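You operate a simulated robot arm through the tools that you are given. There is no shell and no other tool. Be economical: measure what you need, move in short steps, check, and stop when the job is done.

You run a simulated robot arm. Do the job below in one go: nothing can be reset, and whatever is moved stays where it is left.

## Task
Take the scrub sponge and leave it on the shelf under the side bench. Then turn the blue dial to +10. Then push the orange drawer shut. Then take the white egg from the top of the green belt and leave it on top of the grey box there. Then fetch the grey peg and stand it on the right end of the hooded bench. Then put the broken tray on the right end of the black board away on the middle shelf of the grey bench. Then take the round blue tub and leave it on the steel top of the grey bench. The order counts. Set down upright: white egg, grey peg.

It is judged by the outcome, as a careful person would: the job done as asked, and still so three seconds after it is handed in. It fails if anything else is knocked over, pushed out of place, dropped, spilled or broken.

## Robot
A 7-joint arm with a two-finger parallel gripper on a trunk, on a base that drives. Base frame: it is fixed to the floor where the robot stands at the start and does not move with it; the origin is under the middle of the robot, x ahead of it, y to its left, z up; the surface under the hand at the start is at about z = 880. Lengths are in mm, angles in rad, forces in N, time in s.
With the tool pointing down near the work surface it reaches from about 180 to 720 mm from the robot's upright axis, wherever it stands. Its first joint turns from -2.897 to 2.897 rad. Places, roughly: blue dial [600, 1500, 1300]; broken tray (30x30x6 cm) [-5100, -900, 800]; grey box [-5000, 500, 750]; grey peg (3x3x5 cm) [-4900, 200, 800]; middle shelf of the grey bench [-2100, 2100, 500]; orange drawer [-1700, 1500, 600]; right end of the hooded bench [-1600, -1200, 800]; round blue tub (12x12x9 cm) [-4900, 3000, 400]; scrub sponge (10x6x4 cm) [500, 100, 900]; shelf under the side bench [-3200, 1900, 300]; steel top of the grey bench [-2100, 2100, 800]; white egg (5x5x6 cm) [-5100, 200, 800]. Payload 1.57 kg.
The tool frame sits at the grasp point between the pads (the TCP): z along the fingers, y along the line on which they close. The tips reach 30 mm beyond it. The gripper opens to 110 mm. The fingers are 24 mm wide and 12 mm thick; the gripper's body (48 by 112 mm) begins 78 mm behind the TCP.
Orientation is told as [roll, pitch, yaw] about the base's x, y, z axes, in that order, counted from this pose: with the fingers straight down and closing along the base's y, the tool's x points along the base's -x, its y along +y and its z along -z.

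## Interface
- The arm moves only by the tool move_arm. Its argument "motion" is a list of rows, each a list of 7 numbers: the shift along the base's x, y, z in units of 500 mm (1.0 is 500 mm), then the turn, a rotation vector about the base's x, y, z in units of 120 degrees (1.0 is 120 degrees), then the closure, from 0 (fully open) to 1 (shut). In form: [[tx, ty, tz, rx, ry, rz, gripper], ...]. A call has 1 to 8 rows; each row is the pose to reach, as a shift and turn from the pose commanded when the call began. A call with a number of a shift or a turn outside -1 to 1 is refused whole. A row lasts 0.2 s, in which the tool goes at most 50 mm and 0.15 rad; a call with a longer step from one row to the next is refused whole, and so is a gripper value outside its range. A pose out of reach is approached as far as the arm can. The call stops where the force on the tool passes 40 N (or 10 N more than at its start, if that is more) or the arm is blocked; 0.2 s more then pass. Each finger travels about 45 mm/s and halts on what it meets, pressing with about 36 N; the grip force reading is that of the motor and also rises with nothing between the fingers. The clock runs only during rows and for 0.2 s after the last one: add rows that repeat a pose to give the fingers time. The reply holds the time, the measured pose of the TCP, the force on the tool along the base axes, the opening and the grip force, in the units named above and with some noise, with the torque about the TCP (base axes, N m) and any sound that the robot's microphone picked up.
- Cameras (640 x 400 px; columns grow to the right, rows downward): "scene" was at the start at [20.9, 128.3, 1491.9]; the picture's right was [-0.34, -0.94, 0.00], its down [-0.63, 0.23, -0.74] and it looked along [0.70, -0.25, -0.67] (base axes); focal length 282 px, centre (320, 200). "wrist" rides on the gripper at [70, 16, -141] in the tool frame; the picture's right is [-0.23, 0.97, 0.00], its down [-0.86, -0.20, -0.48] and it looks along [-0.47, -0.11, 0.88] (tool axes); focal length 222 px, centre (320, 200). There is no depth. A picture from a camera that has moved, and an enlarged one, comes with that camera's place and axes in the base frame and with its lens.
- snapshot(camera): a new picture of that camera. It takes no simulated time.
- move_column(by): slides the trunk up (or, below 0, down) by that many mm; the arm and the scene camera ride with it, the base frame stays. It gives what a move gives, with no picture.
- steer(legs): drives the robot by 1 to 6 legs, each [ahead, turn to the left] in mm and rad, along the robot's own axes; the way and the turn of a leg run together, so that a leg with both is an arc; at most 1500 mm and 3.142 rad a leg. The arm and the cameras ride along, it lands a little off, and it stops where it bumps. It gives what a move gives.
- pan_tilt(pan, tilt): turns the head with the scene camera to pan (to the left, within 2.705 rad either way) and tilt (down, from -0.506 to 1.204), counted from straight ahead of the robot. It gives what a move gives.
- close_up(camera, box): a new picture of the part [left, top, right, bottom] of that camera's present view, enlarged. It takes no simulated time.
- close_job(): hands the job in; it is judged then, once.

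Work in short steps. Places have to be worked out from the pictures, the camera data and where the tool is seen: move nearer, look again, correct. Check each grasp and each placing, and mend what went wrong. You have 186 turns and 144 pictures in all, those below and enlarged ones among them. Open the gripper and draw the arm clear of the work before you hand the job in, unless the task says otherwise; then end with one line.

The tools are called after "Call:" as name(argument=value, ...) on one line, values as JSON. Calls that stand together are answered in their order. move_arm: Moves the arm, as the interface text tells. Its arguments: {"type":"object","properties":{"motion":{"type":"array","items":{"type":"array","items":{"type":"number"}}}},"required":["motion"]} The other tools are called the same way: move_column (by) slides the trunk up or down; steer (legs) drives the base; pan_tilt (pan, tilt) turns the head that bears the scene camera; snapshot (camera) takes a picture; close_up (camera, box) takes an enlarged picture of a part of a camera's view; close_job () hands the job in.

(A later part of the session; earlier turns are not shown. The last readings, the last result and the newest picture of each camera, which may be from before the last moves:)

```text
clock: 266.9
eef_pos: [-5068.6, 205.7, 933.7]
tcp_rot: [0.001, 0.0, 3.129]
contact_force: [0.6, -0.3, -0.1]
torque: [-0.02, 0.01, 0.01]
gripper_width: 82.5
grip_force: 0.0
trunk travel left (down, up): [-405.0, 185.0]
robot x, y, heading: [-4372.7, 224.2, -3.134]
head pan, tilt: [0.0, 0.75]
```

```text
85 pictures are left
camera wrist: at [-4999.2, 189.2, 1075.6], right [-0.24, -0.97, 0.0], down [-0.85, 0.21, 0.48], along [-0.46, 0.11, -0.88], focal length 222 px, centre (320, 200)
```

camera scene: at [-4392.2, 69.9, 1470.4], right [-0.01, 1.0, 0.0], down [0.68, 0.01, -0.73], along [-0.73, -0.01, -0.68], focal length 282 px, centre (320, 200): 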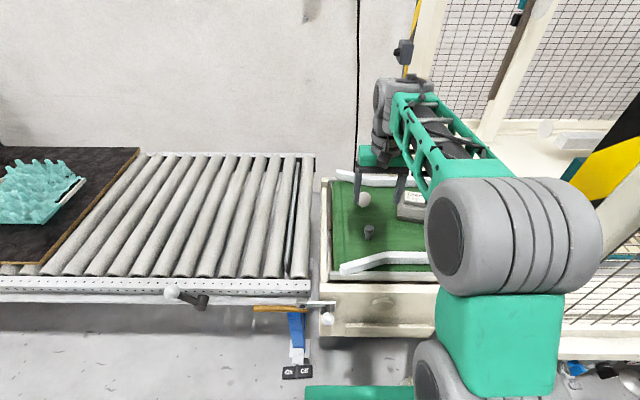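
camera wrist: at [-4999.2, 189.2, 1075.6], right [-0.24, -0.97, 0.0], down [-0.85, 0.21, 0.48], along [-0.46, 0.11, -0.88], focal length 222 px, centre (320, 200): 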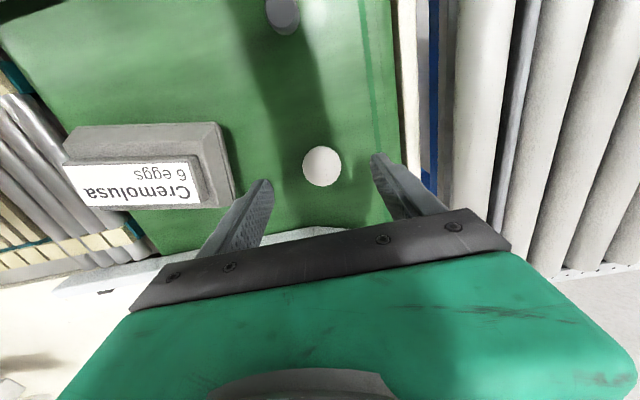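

Egg pinned at [-5084, 207]. Descend to z≈836 with fingers either side in y and close gently.

Call:
move_arm(motion=[[-0.03, 0.002, -0.06, 0, 0, 0, 0.25], [-0.03, 0.002, -0.12, 0, 0, 0, 0.25], [-0.03, 0.002, -0.17, 0, 0, 0, 0.25], [-0.03, 0.002, -0.196, 0, 0, 0, 0.25]])

Call:
snapshot(camera="wrist")

```text
clock: 267.9
eef_pos: [-5086.3, 208.0, 832.9]
tcp_rot: [0.002, 0.003, 3.128]
contact_force: [-0.1, 0.2, 0.0]
torque: [0.0, 0.01, 0.02]
gripper_width: 82.5
grip_force: 0.1
trunk travel left (down, up): [-405.0, 185.0]
robot x, y, heading: [-4375.6, 222.3, -3.128]
head pan, tilt: [0.0, 0.75]
```

```text
84 pictures are left
camera wrist: at [-5015.8, 191.7, 975.2], right [-0.24, -0.97, 0.0], down [-0.85, 0.21, 0.48], along [-0.46, 0.11, -0.88], focal length 222 px, centre (320, 200)
```

wrist: 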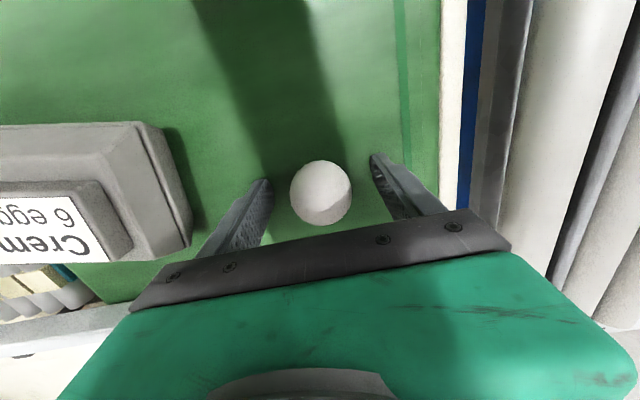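

Centred. Close.

Call:
move_arm(motion=[[0, 0, 0, 0, 0, 0, 0.4], [0, 0, 0, 0, 0, 0, 0.5], [0, 0, 0, 0, 0, 0, 0.58], [0, 0, 0, 0, 0, 0, 0.6], [0, 0, 0, 0, 0, 0, 0.6]])

```text
clock: 269.1
eef_pos: [-5085.0, 209.0, 833.4]
tcp_rot: [0.0, 0.001, 3.131]
contact_force: [0.3, -0.4, 0.3]
torque: [0.03, 0.02, -0.03]
gripper_width: 44.4
grip_force: 0.2
trunk travel left (down, up): [-405.0, 185.0]
robot x, y, heading: [-4369.3, 223.4, -3.131]
head pan, tilt: [0.0, 0.75]
```

Call:
move_arm(motion=[[0, 0, 0, 0, 0, 0, 0.65], [0, 0, 0, 0, 0, 0, 0.68], [0, 0, 0, 0, 0, 0, 0.7]])

Call:
snapshot(camera="wrist")

```text
clock: 269.9
eef_pos: [-5086.3, 208.2, 834.2]
tcp_rot: [0.002, 0.002, 3.129]
contact_force: [0.0, -0.1, 0.8]
torque: [0.0, 0.0, -0.04]
gripper_width: 43.3
grip_force: 9.5
trunk travel left (down, up): [-405.0, 185.0]
robot x, y, heading: [-4373.4, 224.6, -3.125]
head pan, tilt: [0.0, 0.75]
```

```text
83 pictures are left
camera wrist: at [-5015.7, 191.7, 975.5], right [-0.24, -0.97, 0.0], down [-0.85, 0.21, 0.48], along [-0.46, 0.11, -0.88], focal length 222 px, centre (320, 200)
```

wrist: 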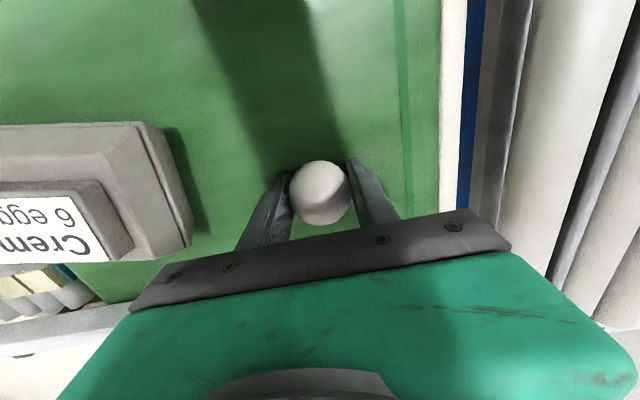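

Egg held at 43 mm. Lift gently.

Call:
move_arm(motion=[[0, 0, 0.02, 0, 0, 0, 0.72], [0, 0, 0.06, 0, 0, 0, 0.72], [0, 0, 0.12, 0, 0, 0, 0.72], [0, 0, 0.18, 0, 0, 0, 0.72], [0, 0, 0.2, 0, 0, 0, 0.72]])

Call:
snapshot(camera="wrist")

Call:
snapshot(camera="scene")

```text
clock: 271.1
eef_pos: [-5083.5, 208.0, 933.2]
tcp_rot: [0.0, 0.002, 3.128]
contact_force: [0.4, 0.5, -0.8]
torque: [0.03, 0.02, -0.02]
gripper_width: 43.4
grip_force: 9.2
trunk travel left (down, up): [-405.0, 185.0]
robot x, y, heading: [-4370.0, 224.5, -3.131]
head pan, tilt: [0.0, 0.75]
```

```text
82 pictures are left
camera wrist: at [-5015.1, 192.1, 1074.7], right [-0.24, -0.97, 0.0], down [-0.85, 0.21, 0.48], along [-0.46, 0.11, -0.88], focal length 222 px, centre (320, 200)
```

wrist: 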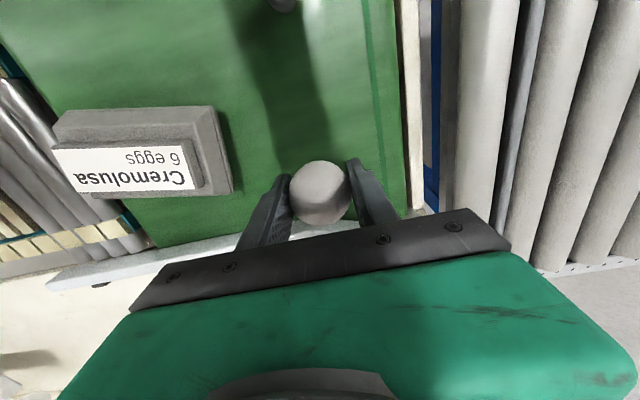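

```text
81 pictures are left
camera scene: at [-4392.0, 69.9, 1470.3], right [-0.01, 1.0, 0.0], down [0.68, 0.01, -0.73], along [-0.73, -0.01, -0.68], focal length 282 px, centre (320, 200)
```

scene: 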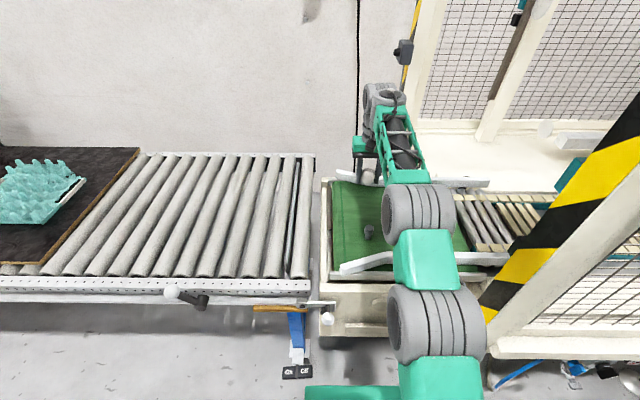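

Egg is held (bottom ≈33 below TCP). The carton's lid centre is about [-5046, 393, 863]. Move above it at z≈960 and check.

Call:
move_arm(motion=[[0, 0.04, 0.03, 0, 0, 0, 0.72], [0.02, 0.12, 0.05, 0, 0, 0, 0.72], [0.04, 0.2, 0.05, 0, 0, 0, 0.72], [0.06, 0.28, 0.05, 0, 0, 0, 0.72], [0.076, 0.34, 0.05, 0, 0, 0, 0.72], [0.076, 0.37, 0.05, 0, 0, 0, 0.72]])

Call:
snapshot(camera="wrist")

Call:
snapshot(camera="scene")

```text
clock: 272.5
eef_pos: [-5045.8, 393.2, 958.2]
tcp_rot: [0.003, 0.002, 3.129]
contact_force: [-0.5, -0.4, -0.4]
torque: [0.02, 0.01, 0.01]
gripper_width: 43.8
grip_force: 9.2
trunk travel left (down, up): [-405.0, 185.0]
robot x, y, heading: [-4373.5, 222.6, -3.132]
head pan, tilt: [0.0, 0.75]
```

```text
80 pictures are left
camera wrist: at [-4976.6, 375.9, 1100.0], right [-0.24, -0.97, 0.0], down [-0.85, 0.21, 0.48], along [-0.46, 0.11, -0.88], focal length 222 px, centre (320, 200)
```

wrist: 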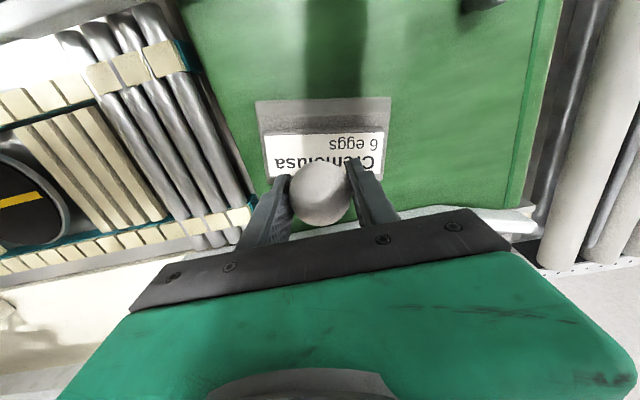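

```text
79 pictures are left
camera scene: at [-4392.2, 70.0, 1470.4], right [-0.01, 1.0, 0.0], down [0.68, 0.01, -0.73], along [-0.73, -0.01, -0.68], focal length 282 px, centre (320, 200)
```

scene: 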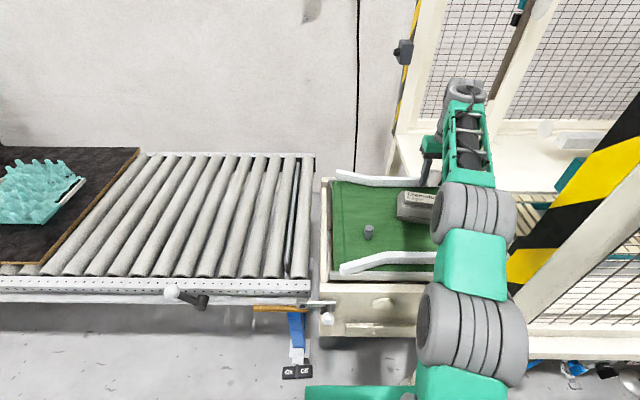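

Lid centre confirmed at ≈[-5048, 390]. Lower to TCP z≈908, then creep to contact.

Call:
move_arm(motion=[[-0.004, -0.006, -0.05, 0, 0, 0, 0.72], [-0.004, -0.006, -0.09, 0, 0, 0, 0.72], [-0.004, -0.006, -0.1, 0, 0, 0, 0.72]])

Call:
close_up(camera="wrist", box=[220, 90, 420, 240])

Call:
close_up(camera="scene", box=[380, 120, 480, 240])

```text
clock: 273.3
eef_pos: [-5047.4, 389.2, 908.9]
tcp_rot: [0.002, 0.0, 3.13]
contact_force: [0.2, -0.4, -0.3]
torque: [0.0, -0.02, 0.02]
gripper_width: 43.7
grip_force: 9.2
trunk travel left (down, up): [-405.0, 185.0]
robot x, y, heading: [-4373.1, 223.7, -3.127]
head pan, tilt: [0.0, 0.75]
```

```text
2.67 times, centred on (320, 165) of wrist
camera zoom: at [-4977.6, 373.5, 1051.5], right [-0.24, -0.97, 0.0], down [-0.85, 0.21, 0.48], along [-0.46, 0.11, -0.88], focal length 592 px, centre (320, 293)
```

zoom: 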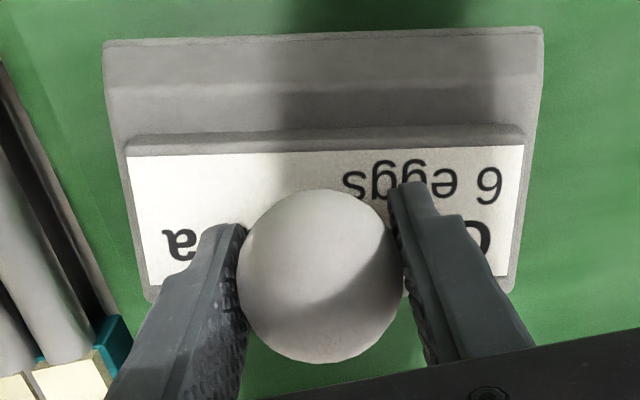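

```text
3.33 times, centred on (430, 180) of scene
camera zoom: at [-4392.1, 70.0, 1470.4], right [-0.01, 1.0, 0.0], down [0.68, 0.01, -0.73], along [-0.73, -0.01, -0.68], focal length 942 px, centre (-47, 267)
```

zoom: 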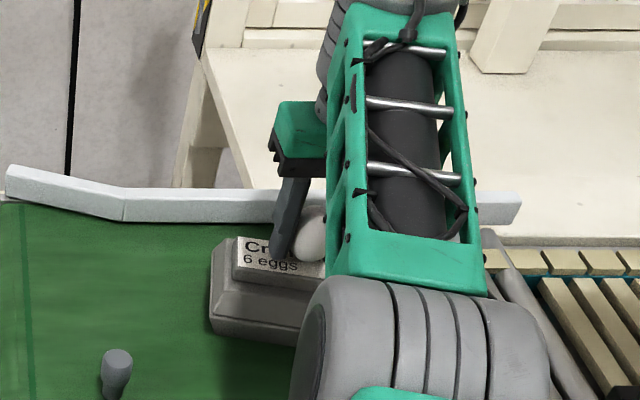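

Label depth spans x≈-5026…-5060, so I nudge +3 mm and creep down.

Call:
move_arm(motion=[[0.007, 0, -0.006, 0, 0, 0, 0.72], [0.007, 0, -0.012, 0, 0, 0, 0.72], [0.007, 0, -0.018, 0, 0, 0, 0.72]])

```text
clock: 274.1
eef_pos: [-5044.8, 389.7, 905.9]
tcp_rot: [0.001, -0.007, 3.128]
contact_force: [-1.0, 0.2, 30.2]
torque: [-0.08, -0.1, 0.06]
gripper_width: 43.8
grip_force: 8.8
trunk travel left (down, up): [-405.0, 185.0]
robot x, y, heading: [-4373.6, 220.9, -3.131]
head pan, tilt: [0.0, 0.75]
```

Contact (30 N) at z≈906. Relax to just touching and open slowly.

Call:
move_arm(motion=[[0, 0, 0.008, 0, 0, 0, 0.72], [0, 0, 0.009, 0, 0, 0, 0.72]])

```text
clock: 274.7
eef_pos: [-5044.7, 389.4, 905.3]
tcp_rot: [0.001, -0.003, 3.13]
contact_force: [-6.4, 3.1, 23.0]
torque: [0.25, 0.22, 0.09]
gripper_width: 43.9
grip_force: 9.3
trunk travel left (down, up): [-405.0, 185.0]
robot x, y, heading: [-4370.1, 223.7, -3.132]
head pan, tilt: [0.0, 0.75]
```

Call:
move_arm(motion=[[0, 0, 0.003, 0, 0, 0, 0.72], [0, 0, 0.003, 0, 0, 0, 0.72]])

```text
clock: 275.3
eef_pos: [-5044.5, 389.5, 905.7]
tcp_rot: [0.002, 0.0, 3.127]
contact_force: [-5.4, 2.4, 17.0]
torque: [0.22, 0.25, -0.02]
gripper_width: 43.8
grip_force: 9.7
trunk travel left (down, up): [-405.0, 185.0]
robot x, y, heading: [-4374.9, 220.3, -3.132]
head pan, tilt: [0.0, 0.75]
```

Call:
move_arm(motion=[[0, 0, 0.003, 0, 0, 0, 0.72], [0, 0, 0.005, 0, 0, 0, 0.72]])

Call:
close_up(camera="wrist", box=[220, 90, 420, 240])

```text
clock: 275.9
eef_pos: [-5043.4, 389.1, 906.2]
tcp_rot: [0.004, 0.007, 3.129]
contact_force: [1.4, 0.1, 3.9]
torque: [0.06, 0.0, -0.01]
gripper_width: 43.7
grip_force: 9.2
trunk travel left (down, up): [-405.0, 185.0]
robot x, y, heading: [-4373.5, 221.3, -3.13]
head pan, tilt: [0.0, 0.75]
```

```text
2.67 times, centred on (320, 165) of wrist
camera zoom: at [-4975.4, 373.6, 1048.4], right [-0.24, -0.97, 0.0], down [-0.86, 0.21, 0.47], along [-0.46, 0.11, -0.88], focal length 592 px, centre (320, 293)
```

zoom: 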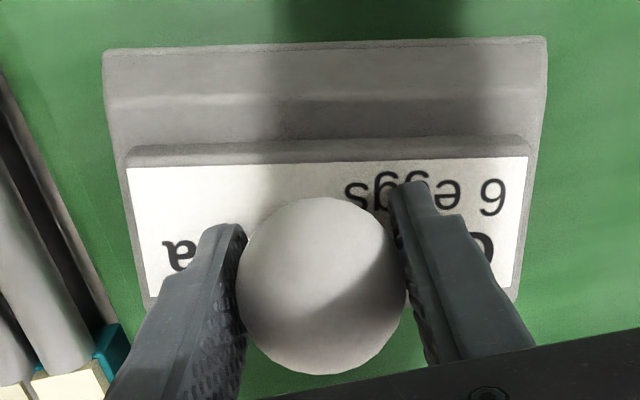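

Resting with ~4 N, well centred on the lid. Open slowly.

Call:
move_arm(motion=[[0, 0, 0, 0, 0, 0, 0.62], [0, 0, 0, 0, 0, 0, 0.58], [0, 0, 0, 0, 0, 0, 0.5], [0, 0, 0, 0, 0, 0, 0.4], [0, 0, 0, 0, 0, 0, 0.35]])

Call:
close_up(camera="wrist", box=[220, 90, 420, 240])

```text
clock: 277.1
eef_pos: [-5046.1, 390.1, 907.7]
tcp_rot: [0.002, 0.001, 3.129]
contact_force: [-0.2, 0.4, 0.9]
torque: [0.02, -0.02, 0.01]
gripper_width: 71.7
grip_force: 0.2
trunk travel left (down, up): [-405.0, 185.0]
robot x, y, heading: [-4371.9, 220.7, -3.133]
head pan, tilt: [0.0, 0.75]
```

```text
2.67 times, centred on (320, 165) of wrist
camera zoom: at [-4976.2, 373.8, 1049.9], right [-0.24, -0.97, 0.0], down [-0.85, 0.21, 0.48], along [-0.46, 0.11, -0.88], focal length 592 px, centre (320, 293)
```

zoom: 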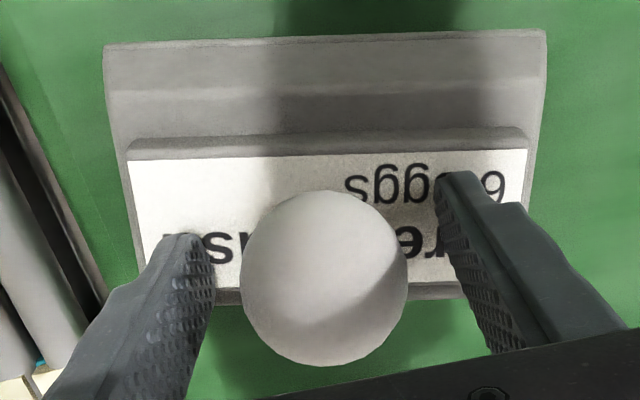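

Egg stands freely. Raise straight up and verify.

Call:
move_arm(motion=[[0, 0, 0.02, 0, 0, 0, 0.35], [0, 0, 0.08, 0, 0, 0, 0.35], [0, 0, 0.16, 0, 0, 0, 0.35], [0, 0, 0.24, 0, 0, 0, 0.35], [0.06, -0.06, 0.26, 0, 0, 0, 0.35], [0.12, -0.12, 0.26, 0, 0, 0, 0.35]])

Call:
snapshot(camera="wrist")

Call:
close_up(camera="scene", box=[320, 130, 520, 280])

```text
clock: 278.5
eef_pos: [-4986.5, 330.3, 1038.5]
tcp_rot: [0.002, 0.002, 3.129]
contact_force: [-0.3, -0.2, 0.5]
torque: [0.0, 0.0, 0.0]
gripper_width: 71.6
grip_force: 0.1
trunk travel left (down, up): [-405.0, 185.0]
robot x, y, heading: [-4372.0, 223.5, -3.129]
head pan, tilt: [0.0, 0.75]
```

```text
74 pictures are left
camera wrist: at [-4916.5, 312.3, 1180.1], right [-0.24, -0.97, 0.0], down [-0.85, 0.21, 0.48], along [-0.46, 0.11, -0.88], focal length 222 px, centre (320, 200)
```

wrist: 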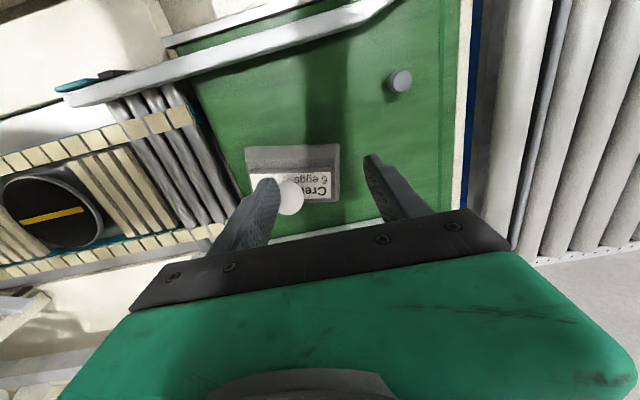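

```text
2.67 times, centred on (420, 205) of scene
camera zoom: at [-4391.2, 69.5, 1470.3], right [-0.01, 1.0, 0.0], down [0.68, 0.01, -0.73], along [-0.73, -0.01, -0.68], focal length 753 px, centre (53, 187)
```

zoom: 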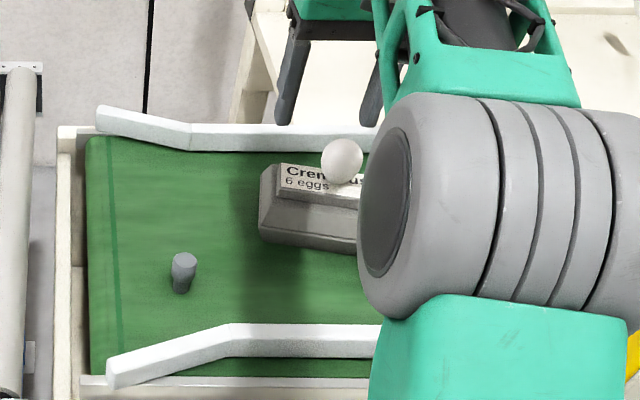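

Egg is placed. Now the peg at ≈[-4940, 206]: move over it.

Call:
move_arm(motion=[[0.04, -0.08, -0.02, 0, 0, 0, 0.3], [0.08, -0.16, -0.06, 0, 0, 0, 0.3], [0.09, -0.22, -0.12, 0, 0, 0, 0.3], [0.094, -0.248, -0.18, 0, 0, 0, 0.3]])

Call:
snapshot(camera="wrist")

Call:
close_up(camera="scene", box=[320, 130, 520, 280])

```text
clock: 279.5
eef_pos: [-4938.8, 205.6, 946.2]
tcp_rot: [0.001, 0.0, 3.129]
contact_force: [-0.1, -0.3, -0.3]
torque: [-0.02, 0.02, 0.01]
gripper_width: 77.0
grip_force: 0.1
trunk travel left (down, up): [-405.0, 185.0]
robot x, y, heading: [-4372.8, 223.3, -3.128]
head pan, tilt: [0.0, 0.75]
```

```text
72 pictures are left
camera wrist: at [-4868.3, 189.1, 1088.3], right [-0.24, -0.97, 0.0], down [-0.85, 0.21, 0.48], along [-0.47, 0.11, -0.88], focal length 222 px, centre (320, 200)
```

wrist: 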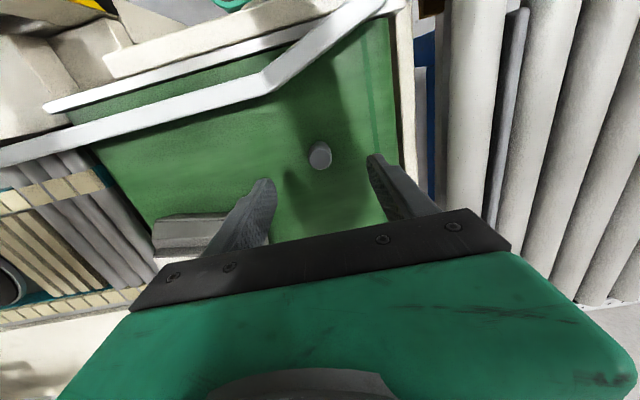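

```text
2.67 times, centred on (420, 205) of scene
camera zoom: at [-4392.1, 69.9, 1470.4], right [-0.01, 1.0, 0.0], down [0.68, 0.01, -0.73], along [-0.73, -0.01, -0.68], focal length 753 px, centre (53, 187)
```

zoom: 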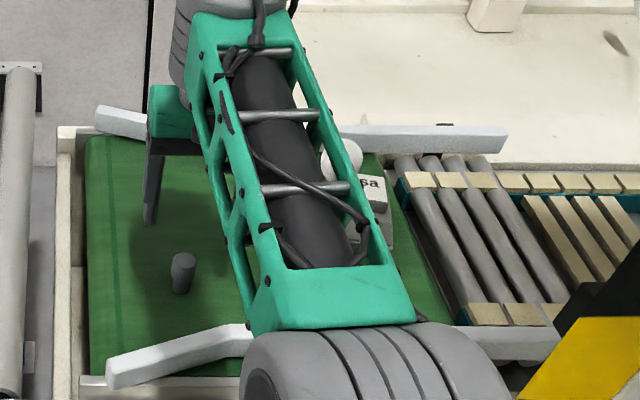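

Centred. Descend to z≈834 and close.

Call:
move_arm(motion=[[0, 0, -0.08, 0, 0, 0, 0.3], [0, 0, -0.16, 0, 0, 0, 0.3], [0, 0, -0.21, 0, 0, 0, 0.3], [0, 0, -0.224, 0, 0, 0, 0.4], [0, 0, -0.224, 0, 0, 0, 0.6], [0, 0, -0.224, 0, 0, 0, 0.8], [0, 0, -0.224, 0, 0, 0, 0.85], [0, 0, -0.224, 0, 0, 0, 0.85]])

Call:
snapshot(camera="wrist")

```text
clock: 281.3
eef_pos: [-4937.7, 206.5, 835.6]
tcp_rot: [0.003, 0.003, 3.128]
contact_force: [-0.4, 0.4, -0.1]
torque: [-0.01, -0.01, -0.02]
gripper_width: 25.4
grip_force: 26.1
trunk travel left (down, up): [-405.0, 185.0]
robot x, y, heading: [-4370.7, 220.8, -3.128]
head pan, tilt: [0.0, 0.75]
```

```text
70 pictures are left
camera wrist: at [-4868.7, 190.0, 977.2], right [-0.24, -0.97, 0.0], down [-0.85, 0.21, 0.48], along [-0.46, 0.11, -0.88], focal length 222 px, centre (320, 200)
```

wrist: 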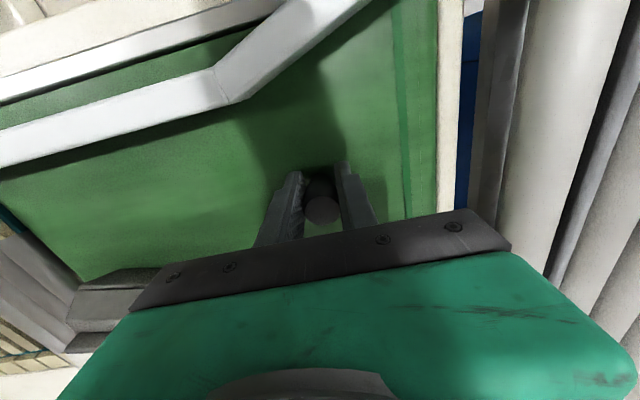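

Peg held (25 mm), bottom ≈35 mm below TCP. Lift and retract, then back out.

Call:
move_arm(motion=[[0, 0, 0.04, 0, 0, 0, 0.88], [0, 0, 0.13, 0, 0, 0, 0.88], [0, 0, 0.22, 0, 0, 0, 0.88], [0, 0, 0.31, 0, 0, 0, 0.88], [0.06, 0.02, 0.37, 0, 0, 0, 0.88], [0.14, 0.04, 0.41, 0, 0, 0, 0.88], [0.22, 0.05, 0.45, 0, 0, 0, 0.88], [0.3, 0.06, 0.49, 0, 0, 0, 0.88]])

Call:
snapshot(camera="wrist")

Call:
snapshot(camera="scene")

```text
clock: 283.1
eef_pos: [-4790.4, 236.9, 1081.7]
tcp_rot: [0.0, 0.002, 3.129]
contact_force: [0.2, -0.2, -0.4]
torque: [0.03, -0.02, -0.03]
gripper_width: 25.2
grip_force: 35.4
trunk travel left (down, up): [-405.0, 185.0]
robot x, y, heading: [-4373.2, 220.0, -3.128]
head pan, tilt: [0.0, 0.75]
```

```text
69 pictures are left
camera wrist: at [-4720.8, 220.5, 1223.4], right [-0.24, -0.97, 0.0], down [-0.85, 0.21, 0.48], along [-0.46, 0.11, -0.88], focal length 222 px, centre (320, 200)
```

wrist: 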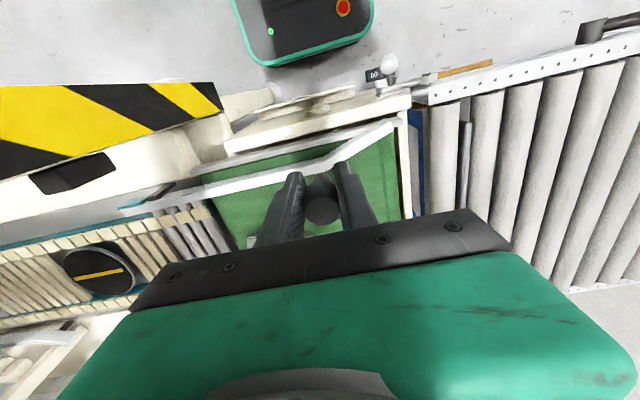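

```text
68 pictures are left
camera scene: at [-4392.1, 69.9, 1470.3], right [-0.01, 1.0, 0.0], down [0.68, 0.01, -0.73], along [-0.73, -0.01, -0.68], focal length 282 px, centre (320, 200)
```

scene: 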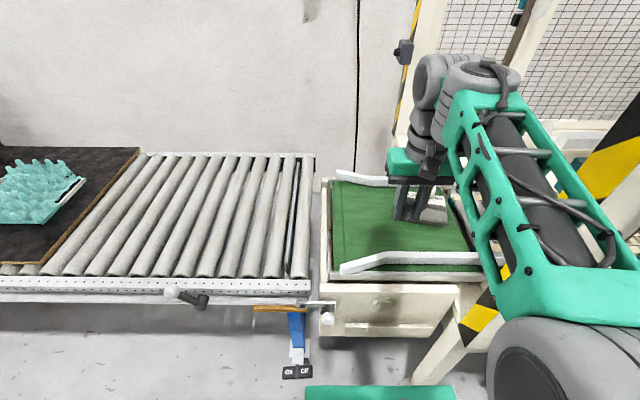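

Peg secure. Back out and drive toward the hooded bench's right end via the passage.

Call:
steer(legs=[[-480, 0], [0, 2.525]])

```text
clock: 291.9
eef_pos: [-3555.2, -24.6, 1081.2]
tcp_rot: [0.004, 0.003, -0.623]
contact_force: [0.0, 0.2, -0.5]
torque: [-0.01, 0.03, -0.01]
gripper_width: 24.8
grip_force: 36.1
trunk travel left (down, up): [-405.0, 185.0]
robot x, y, heading: [-3890.5, 224.6, -0.603]
head pan, tilt: [0.0, 0.75]
```

Call:
steer(legs=[[1090, 0], [0, 0.62]])

```text
clock: 299.2
eef_pos: [-2562.4, -409.7, 1080.8]
tcp_rot: [0.002, 0.002, -0.013]
contact_force: [-1.0, 0.0, -1.3]
torque: [-0.03, 0.0, 0.01]
gripper_width: 25.0
grip_force: 35.6
trunk travel left (down, up): [-405.0, 185.0]
robot x, y, heading: [-2981.2, -399.9, 0.009]
head pan, tilt: [0.0, 0.75]
```

Call:
steer(legs=[[1250, 0.05]])

Call:
pan_tilt(pan=-1.4, tilt=0.7)

Call:
snapshot(camera="scene")

```text
clock: 305.5
eef_pos: [-1317.4, -353.0, 1081.5]
tcp_rot: [0.003, 0.002, 0.032]
contact_force: [0.1, -0.2, -0.1]
torque: [0.01, 0.05, 0.01]
gripper_width: 24.8
grip_force: 36.0
trunk travel left (down, up): [-405.0, 185.0]
robot x, y, heading: [-1735.1, -359.8, 0.053]
head pan, tilt: [0.0, 0.75]
```

```text
clock: 307.1
eef_pos: [-1318.6, -351.9, 1082.3]
tcp_rot: [0.002, 0.002, 0.032]
contact_force: [0.0, 0.2, 0.1]
torque: [0.02, 0.0, -0.01]
gripper_width: 25.0
grip_force: 36.0
trunk travel left (down, up): [-405.0, 185.0]
robot x, y, heading: [-1737.3, -359.9, 0.05]
head pan, tilt: [-1.4, 0.7]
```

```text
67 pictures are left
camera scene: at [-1783.4, -286.0, 1474.6], right [-0.97, -0.22, 0.0], down [-0.14, 0.63, -0.76], along [0.17, -0.75, -0.64], focal length 282 px, centre (320, 200)
```

scene: 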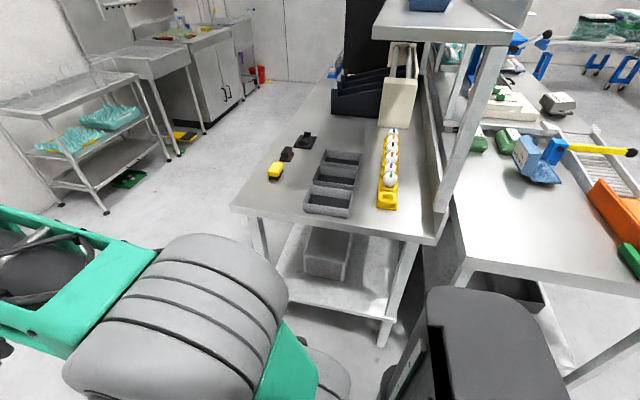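

Free area on the bench's right end: around [-1450, -1080] between the front corner, the grey trays and the yellow block. I drive to x≈-1450, face -y.

Call:
steer(legs=[[280, 0], [0, -1.62], [150, 0]])

Call:
pan_tilt(pan=0.0, tilt=0.75)

Call:
snapshot(camera="scene")

Call:
snapshot(camera="wrist")

```text
clock: 313.9
eef_pos: [-1459.7, -911.1, 1080.8]
tcp_rot: [0.002, 0.002, -1.572]
contact_force: [-0.5, 0.2, -0.3]
torque: [-0.01, 0.0, 0.0]
gripper_width: 25.0
grip_force: 36.8
trunk travel left (down, up): [-405.0, 185.0]
robot x, y, heading: [-1449.0, -492.0, -1.544]
head pan, tilt: [-1.4, 0.7]
```

```text
clock: 315.4
eef_pos: [-1460.5, -911.8, 1080.8]
tcp_rot: [0.001, 0.002, -1.571]
contact_force: [-0.4, 0.6, 0.7]
torque: [0.02, 0.04, 0.04]
gripper_width: 25.0
grip_force: 35.6
trunk travel left (down, up): [-405.0, 185.0]
robot x, y, heading: [-1453.0, -492.7, -1.548]
head pan, tilt: [0.0, 0.75]
```

```text
66 pictures are left
camera scene: at [-1295.3, -510.0, 1470.4], right [-1.0, -0.02, 0.0], down [-0.02, 0.68, -0.73], along [0.02, -0.73, -0.68], focal length 282 px, centre (320, 200)
```

scene: 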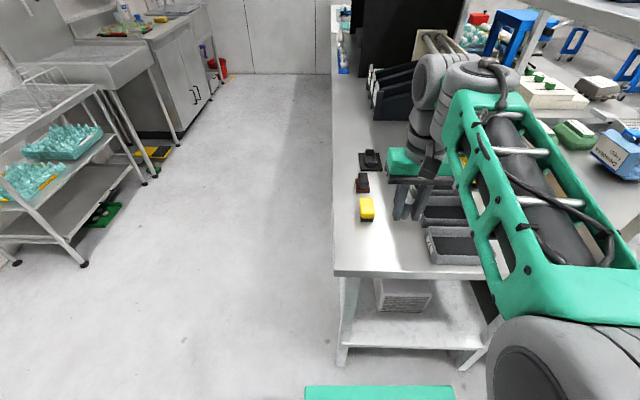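

```text
65 pictures are left
camera wrist: at [-1444.2, -840.4, 1223.4], right [0.97, -0.23, 0.0], down [-0.2, -0.86, 0.48], along [-0.11, -0.46, -0.88], focal length 222 px, centre (320, 200)
```

wrist: 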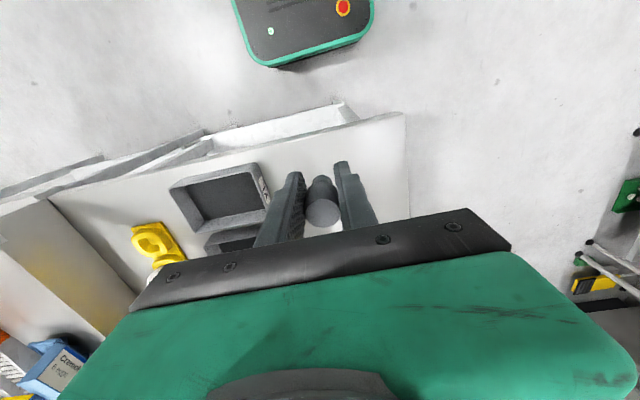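

Free spot around [-1488, -1045]; fingers will clear tray and yellow block. Move above, descending to TCP z≈890.

Call:
move_arm(motion=[[-0.03, -0.06, -0.04, 0, 0, 0, 0.88], [-0.05, -0.13, -0.08, 0, 0, 0, 0.88], [-0.056, -0.2, -0.13, 0, 0, 0, 0.88], [-0.056, -0.26, -0.19, 0, 0, 0, 0.88], [-0.056, -0.266, -0.28, 0, 0, 0, 0.88], [-0.056, -0.266, -0.34, 0, 0, 0, 0.88], [-0.056, -0.266, -0.384, 0, 0, 0, 0.88]])

Call:
snapshot(camera="scene")

Call:
snapshot(camera="wrist")

```text
clock: 317.0
eef_pos: [-1485.3, -1043.6, 887.5]
tcp_rot: [0.002, 0.0, -1.57]
contact_force: [0.2, 0.0, -0.2]
torque: [0.03, -0.02, -0.01]
gripper_width: 25.1
grip_force: 35.7
trunk travel left (down, up): [-405.0, 185.0]
robot x, y, heading: [-1451.4, -493.2, -1.55]
head pan, tilt: [0.0, 0.75]
```

```text
64 pictures are left
camera scene: at [-1295.3, -510.1, 1470.4], right [-1.0, -0.02, 0.0], down [-0.02, 0.68, -0.73], along [0.02, -0.73, -0.68], focal length 282 px, centre (320, 200)
```

scene: 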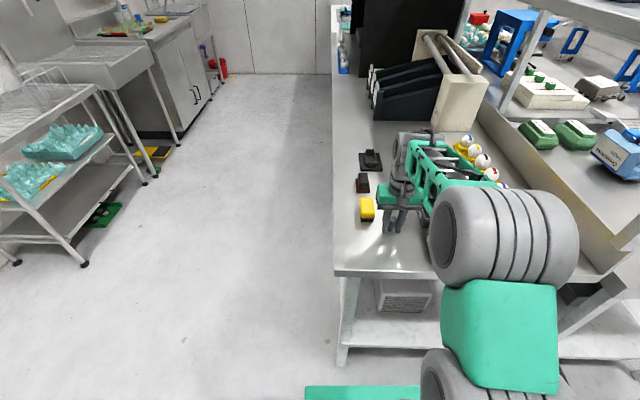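

```text
63 pictures are left
camera wrist: at [-1468.5, -972.5, 1030.3], right [0.97, -0.23, 0.0], down [-0.2, -0.86, 0.48], along [-0.11, -0.47, -0.88], focal length 222 px, centre (320, 200)
```

wrist: 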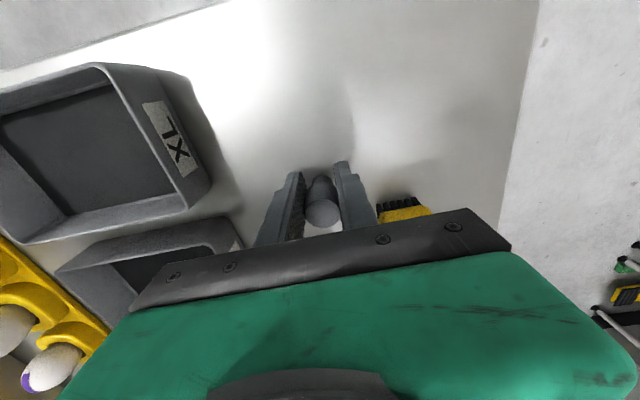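

Clear all round. Creep down to contact.

Call:
move_arm(motion=[[0, 0, -0.03, 0, 0, 0, 0.88], [0, 0, -0.05, 0, 0, 0, 0.88], [0, 0, -0.065, 0, 0, 0, 0.88], [0, 0, -0.077, 0, 0, 0, 0.88], [0, 0, -0.089, 0, 0, 0, 0.88]])

```text
clock: 317.5
eef_pos: [-1485.2, -1046.4, 880.0]
tcp_rot: [0.001, -0.017, -1.567]
contact_force: [0.3, 1.6, 12.8]
torque: [0.13, 0.06, 0.06]
gripper_width: 25.1
grip_force: 35.3
trunk travel left (down, up): [-405.0, 185.0]
robot x, y, heading: [-1451.0, -493.3, -1.547]
head pan, tilt: [0.0, 0.75]
stopped in row 2: the force on the tool passed its limit at 59 N (the readings are from after the stop); the commanded pose is now the measured one
```

Contact earlier than expected (TCP 880 → top ≈845). Check with a close look.

Call:
close_up(camera="wrist", box=[220, 120, 440, 260])

Call:
close_up(camera="scene", box=[330, 150, 450, 270])

```text
2.86 times, centred on (330, 190) of wrist
camera zoom: at [-1469.2, -973.5, 1021.0], right [0.97, -0.22, 0.0], down [-0.2, -0.85, 0.49], along [-0.11, -0.48, -0.87], focal length 635 px, centre (291, 229)
```

zoom: 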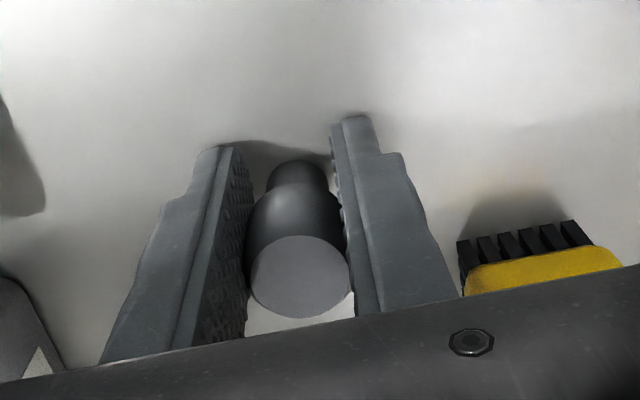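

```text
3.33 times, centred on (390, 210) of scene
camera zoom: at [-1295.0, -508.3, 1470.4], right [-1.0, -0.03, 0.0], down [-0.02, 0.68, -0.73], along [0.02, -0.73, -0.68], focal length 942 px, centre (87, 167)
```

zoom: 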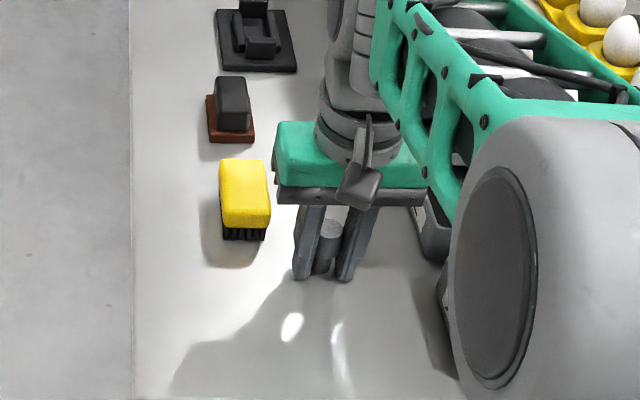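

Peg stands at the surface. Level the tool, settle, and see the force.

Call:
move_arm(motion=[[0, 0.004, 0.002, 0.008, 0, 0, 0.88], [0, 0.004, 0.002, 0.008, 0, 0, 0.88]])

```text
clock: 318.1
eef_pos: [-1486.8, -1047.1, 879.8]
tcp_rot: [-0.001, 0.001, -1.568]
contact_force: [1.1, -12.0, 16.9]
torque: [-0.46, 0.11, 0.16]
gripper_width: 25.2
grip_force: 36.5
trunk travel left (down, up): [-405.0, 185.0]
robot x, y, heading: [-1449.3, -496.2, -1.547]
head pan, tilt: [0.0, 0.75]
```

Call:
move_arm(motion=[[0, -0.005, 0.002, 0, 0, 0, 0.88], [0, -0.005, 0.004, 0, 0, 0, 0.88]])

```text
clock: 318.7
eef_pos: [-1486.2, -1045.3, 879.0]
tcp_rot: [0.001, 0.008, -1.567]
contact_force: [0.2, -2.1, 12.9]
torque: [-0.21, 0.06, 0.06]
gripper_width: 25.1
grip_force: 35.5
trunk travel left (down, up): [-405.0, 185.0]
robot x, y, heading: [-1453.2, -490.0, -1.55]
head pan, tilt: [0.0, 0.75]
```

Pressing lightly (13 N down), tool upright. Open slowly.

Call:
move_arm(motion=[[0, 0, 0.001, 0, 0, 0, 0.8], [0, 0, 0.002, 0, 0, 0, 0.74], [0, 0, 0.003, 0, 0, 0, 0.68], [0, 0, 0.003, 0, 0, 0, 0.6], [0, 0, 0.003, 0, 0, 0, 0.55]])

Call:
close_up(camera="wrist", box=[220, 120, 440, 260])

```text
clock: 319.9
eef_pos: [-1486.6, -1046.0, 879.9]
tcp_rot: [0.002, 0.008, -1.57]
contact_force: [0.0, 0.3, 0.1]
torque: [-0.02, -0.03, -0.02]
gripper_width: 49.2
grip_force: 0.0
trunk travel left (down, up): [-405.0, 185.0]
robot x, y, heading: [-1453.0, -487.7, -1.542]
head pan, tilt: [0.0, 0.75]
```

```text
2.86 times, centred on (330, 190) of wrist
camera zoom: at [-1469.7, -976.7, 1022.7], right [0.97, -0.22, 0.0], down [-0.2, -0.86, 0.47], along [-0.11, -0.46, -0.88], focal length 635 px, centre (291, 229)
```

zoom: 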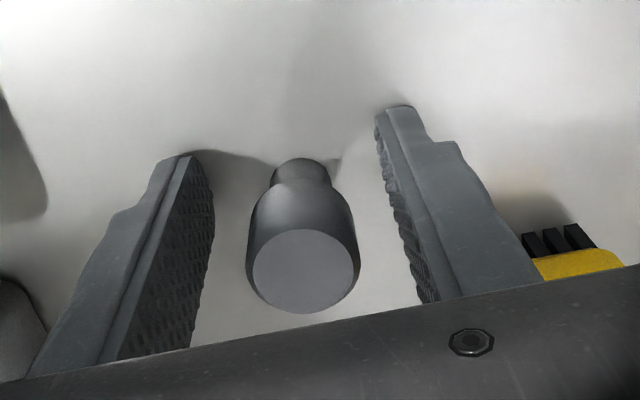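

Peg stands by itself. Rise straight up.

Call:
move_arm(motion=[[0, 0, 0.03, 0, 0, 0, 0.5], [0, 0, 0.1, 0, 0, 0, 0.4], [0, 0, 0.19, 0, 0, 0, 0.3], [0, 0, 0.28, 0, 0, 0, 0.2], [0, 0.06, 0.34, 0, 0, 0, 0], [0, 0.14, 0.38, 0, 0, 0, 0], [0, 0.22, 0.42, 0, 0, 0, 0], [0, 0.28, 0.45, 0, 0, 0, 0]])

Call:
snapshot(camera="scene")

```text
clock: 321.7
eef_pos: [-1486.2, -906.7, 1105.5]
tcp_rot: [0.0, 0.005, -1.566]
contact_force: [-0.5, 0.6, -0.9]
torque: [0.0, -0.01, 0.03]
gripper_width: 109.8
grip_force: 0.1
trunk travel left (down, up): [-405.0, 185.0]
robot x, y, heading: [-1457.3, -489.7, -1.548]
head pan, tilt: [0.0, 0.75]
```

```text
59 pictures are left
camera scene: at [-1295.1, -509.6, 1470.3], right [-1.0, -0.03, 0.0], down [-0.02, 0.68, -0.73], along [0.02, -0.73, -0.68], focal length 282 px, centre (320, 200)
```

scene: 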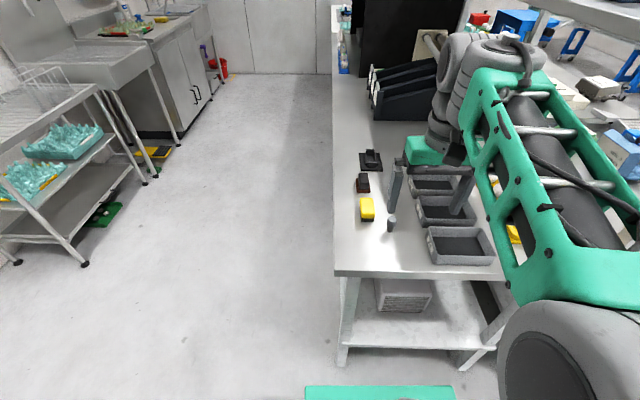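

Peg stands at the bench's right end. Next the broken tray: back off, turn and drive west.

Call:
steer(legs=[[-90, 0], [0, -1.62]])

```text
clock: 326.8
eef_pos: [-1867.7, -349.1, 1105.7]
tcp_rot: [0.001, 0.005, 3.1]
contact_force: [-1.1, -0.3, 0.0]
torque: [0.05, 0.0, 0.0]
gripper_width: 110.1
grip_force: 0.1
trunk travel left (down, up): [-405.0, 185.0]
robot x, y, heading: [-1452.0, -403.2, 3.123]
head pan, tilt: [0.0, 0.75]
```

Call:
steer(legs=[[1500, 0.02], [0, 0.35], [1400, 0]])

Call:
snapshot(camera="scene")

```text
clock: 341.8
eef_pos: [-4643.2, -1020.1, 1105.3]
tcp_rot: [0.0, 0.006, -2.795]
contact_force: [0.2, -0.7, 0.1]
torque: [0.0, 0.0, -0.04]
gripper_width: 109.7
grip_force: 0.2
trunk travel left (down, up): [-405.0, 185.0]
robot x, y, heading: [-4242.7, -912.2, -2.776]
head pan, tilt: [0.0, 0.75]
```

```text
58 pictures are left
camera scene: at [-4204.7, -1062.9, 1470.3], right [-0.36, 0.93, 0.0], down [0.64, 0.25, -0.73], along [-0.68, -0.26, -0.68], focal length 282 px, centre (320, 200)
```

scene: 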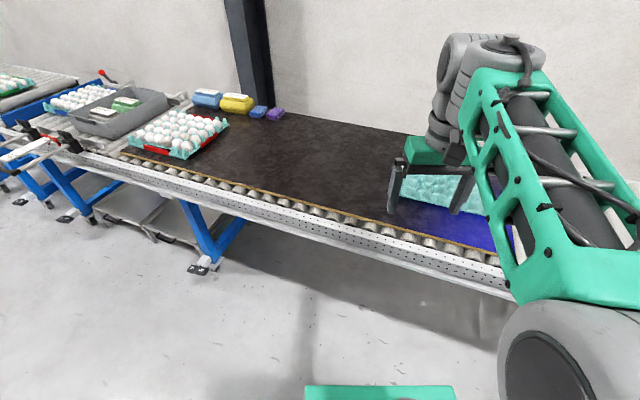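

Conveyor front rail at x≈-4810. Square up to -x and go forward 170.

Call:
steer(legs=[[0, -0.365], [170, 0]])

Call:
snapshot(camera="scene")

Call:
snapshot(camera="wrist")

```text
clock: 344.4
eef_pos: [-4824.0, -871.7, 1106.8]
tcp_rot: [-0.001, 0.007, 3.127]
contact_force: [-0.8, -0.5, 0.0]
torque: [-0.01, -0.01, 0.02]
gripper_width: 109.8
grip_force: 0.1
trunk travel left (down, up): [-405.0, 185.0]
robot x, y, heading: [-4409.1, -913.5, -3.139]
head pan, tilt: [0.0, 0.75]
```

```text
57 pictures are left
camera scene: at [-4430.3, -1066.2, 1470.3], right [-0.01, 1.0, 0.0], down [0.68, 0.01, -0.73], along [-0.73, -0.01, -0.68], focal length 282 px, centre (320, 200)
```

scene: 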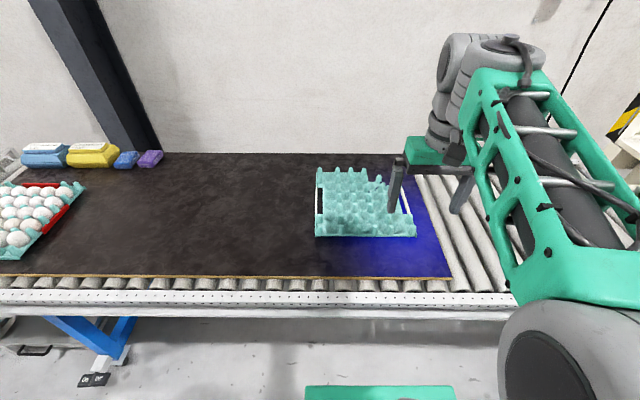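

```text
56 pictures are left
camera wrist: at [-4755.7, -888.1, 1247.8], right [-0.24, -0.97, 0.0], down [-0.86, 0.21, 0.47], along [-0.46, 0.12, -0.88], focal length 222 px, centre (320, 200)
```

wrist: 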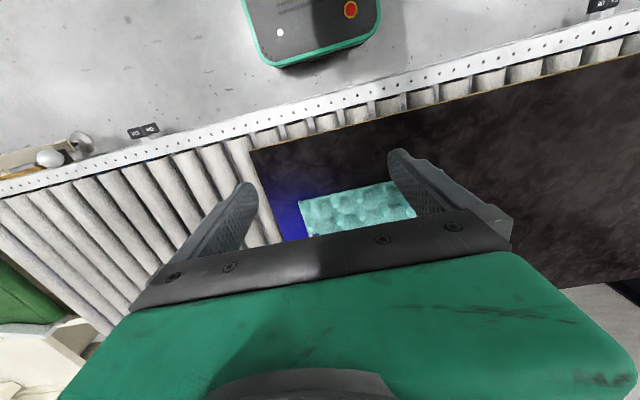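

Call:
close_up(camera="scene", box=[300, 150, 440, 250])

```text
4.00 times, centred on (370, 200) of scene
camera zoom: at [-4430.3, -1066.2, 1470.3], right [-0.01, 1.0, 0.0], down [0.68, 0.01, -0.73], along [-0.73, -0.01, -0.68], focal length 1130 px, centre (120, 200)
```

zoom: 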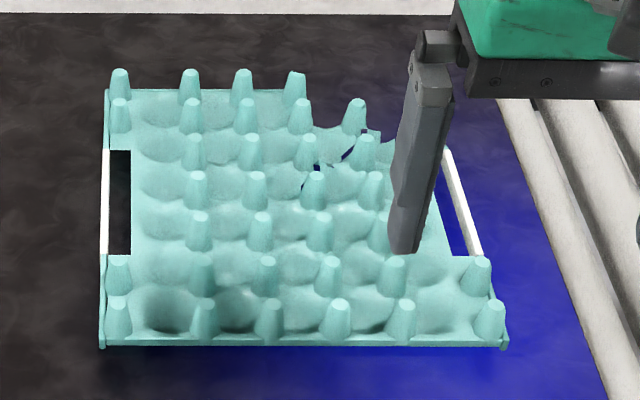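

The tray has slotted handles on its left and right sides. I need a lower viewing angle: drop the trunk 180 mm and look.

Call:
move_arm(motion=[[0, 0.06, 0.02, 0, 0, 0, 0], [0, 0.14, 0.04, 0, 0, 0, 0], [0.0, 0.22, 0.06, 0, 0, 0, 0]])

Call:
move_column(by=-220)

Call:
pan_tilt(pan=-0.05, tilt=0.55)

Call:
snapshot(camera="scene")

```text
clock: 345.2
eef_pos: [-4825.6, -761.2, 1138.2]
tcp_rot: [0.001, 0.007, 3.128]
contact_force: [0.2, 0.1, 0.1]
torque: [0.04, -0.03, -0.04]
gripper_width: 110.2
grip_force: 0.0
trunk travel left (down, up): [-405.0, 185.0]
robot x, y, heading: [-4408.4, -914.8, -3.135]
head pan, tilt: [0.0, 0.75]
```

```text
clock: 347.5
eef_pos: [-4826.4, -760.0, 917.4]
tcp_rot: [0.001, 0.006, 3.129]
contact_force: [-0.1, -1.0, -0.2]
torque: [0.01, 0.03, -0.03]
gripper_width: 109.8
grip_force: 0.1
trunk travel left (down, up): [-185.0, 405.0]
robot x, y, heading: [-4413.9, -914.4, -3.135]
head pan, tilt: [0.0, 0.75]
```

```text
clock: 348.2
eef_pos: [-4826.7, -760.9, 916.7]
tcp_rot: [0.001, 0.009, 3.129]
contact_force: [0.2, -0.1, 0.1]
torque: [0.0, 0.01, 0.05]
gripper_width: 110.0
grip_force: 0.0
trunk travel left (down, up): [-185.0, 405.0]
robot x, y, heading: [-4410.2, -912.0, -3.13]
head pan, tilt: [-0.051, 0.55]
```

```text
54 pictures are left
camera scene: at [-4437.0, -1061.7, 1267.7], right [0.04, 1.0, 0.0], down [0.52, -0.02, -0.85], along [-0.85, 0.04, -0.52], focal length 282 px, centre (320, 200)
```

scene: 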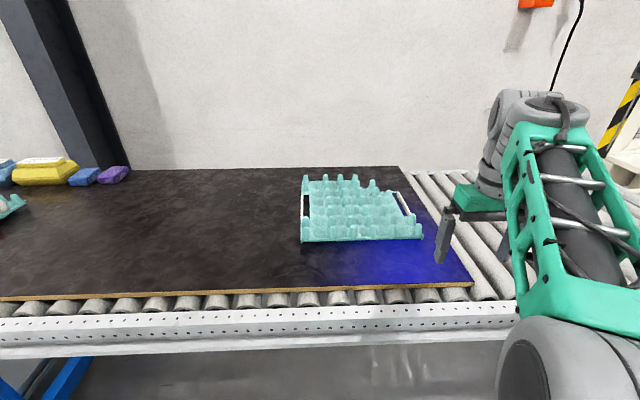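

Call:
close_up(camera="scene", box=[290, 165, 430, 250])

```text
4.57 times, centred on (360, 208) of scene
camera zoom: at [-4437.0, -1061.7, 1267.7], right [0.04, 1.0, 0.0], down [0.52, -0.02, -0.85], along [-0.85, 0.04, -0.52], focal length 1292 px, centre (137, 166)
```

zoom: 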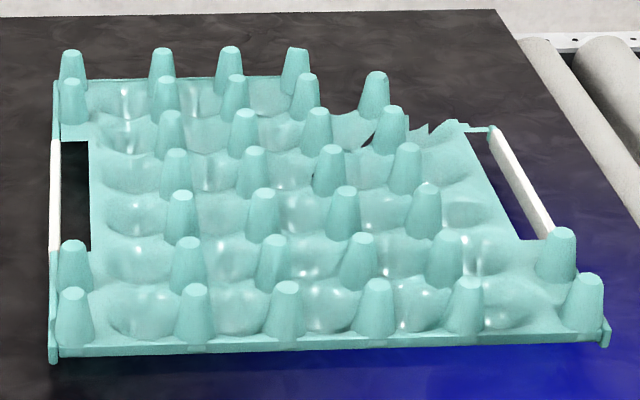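

I want to reach the tray's handle from closer in, with the base front under the conveyor rail; first I check how low the base is, from the wrist camera at this new height.

Call:
snapshot(camera="wrist")

```text
52 pictures are left
camera wrist: at [-4757.2, -777.1, 1059.4], right [-0.24, -0.97, 0.0], down [-0.86, 0.21, 0.47], along [-0.46, 0.11, -0.88], focal length 222 px, centre (320, 200)
```

wrist: 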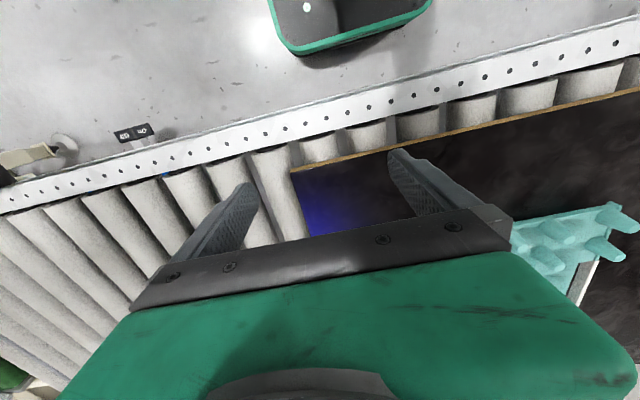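

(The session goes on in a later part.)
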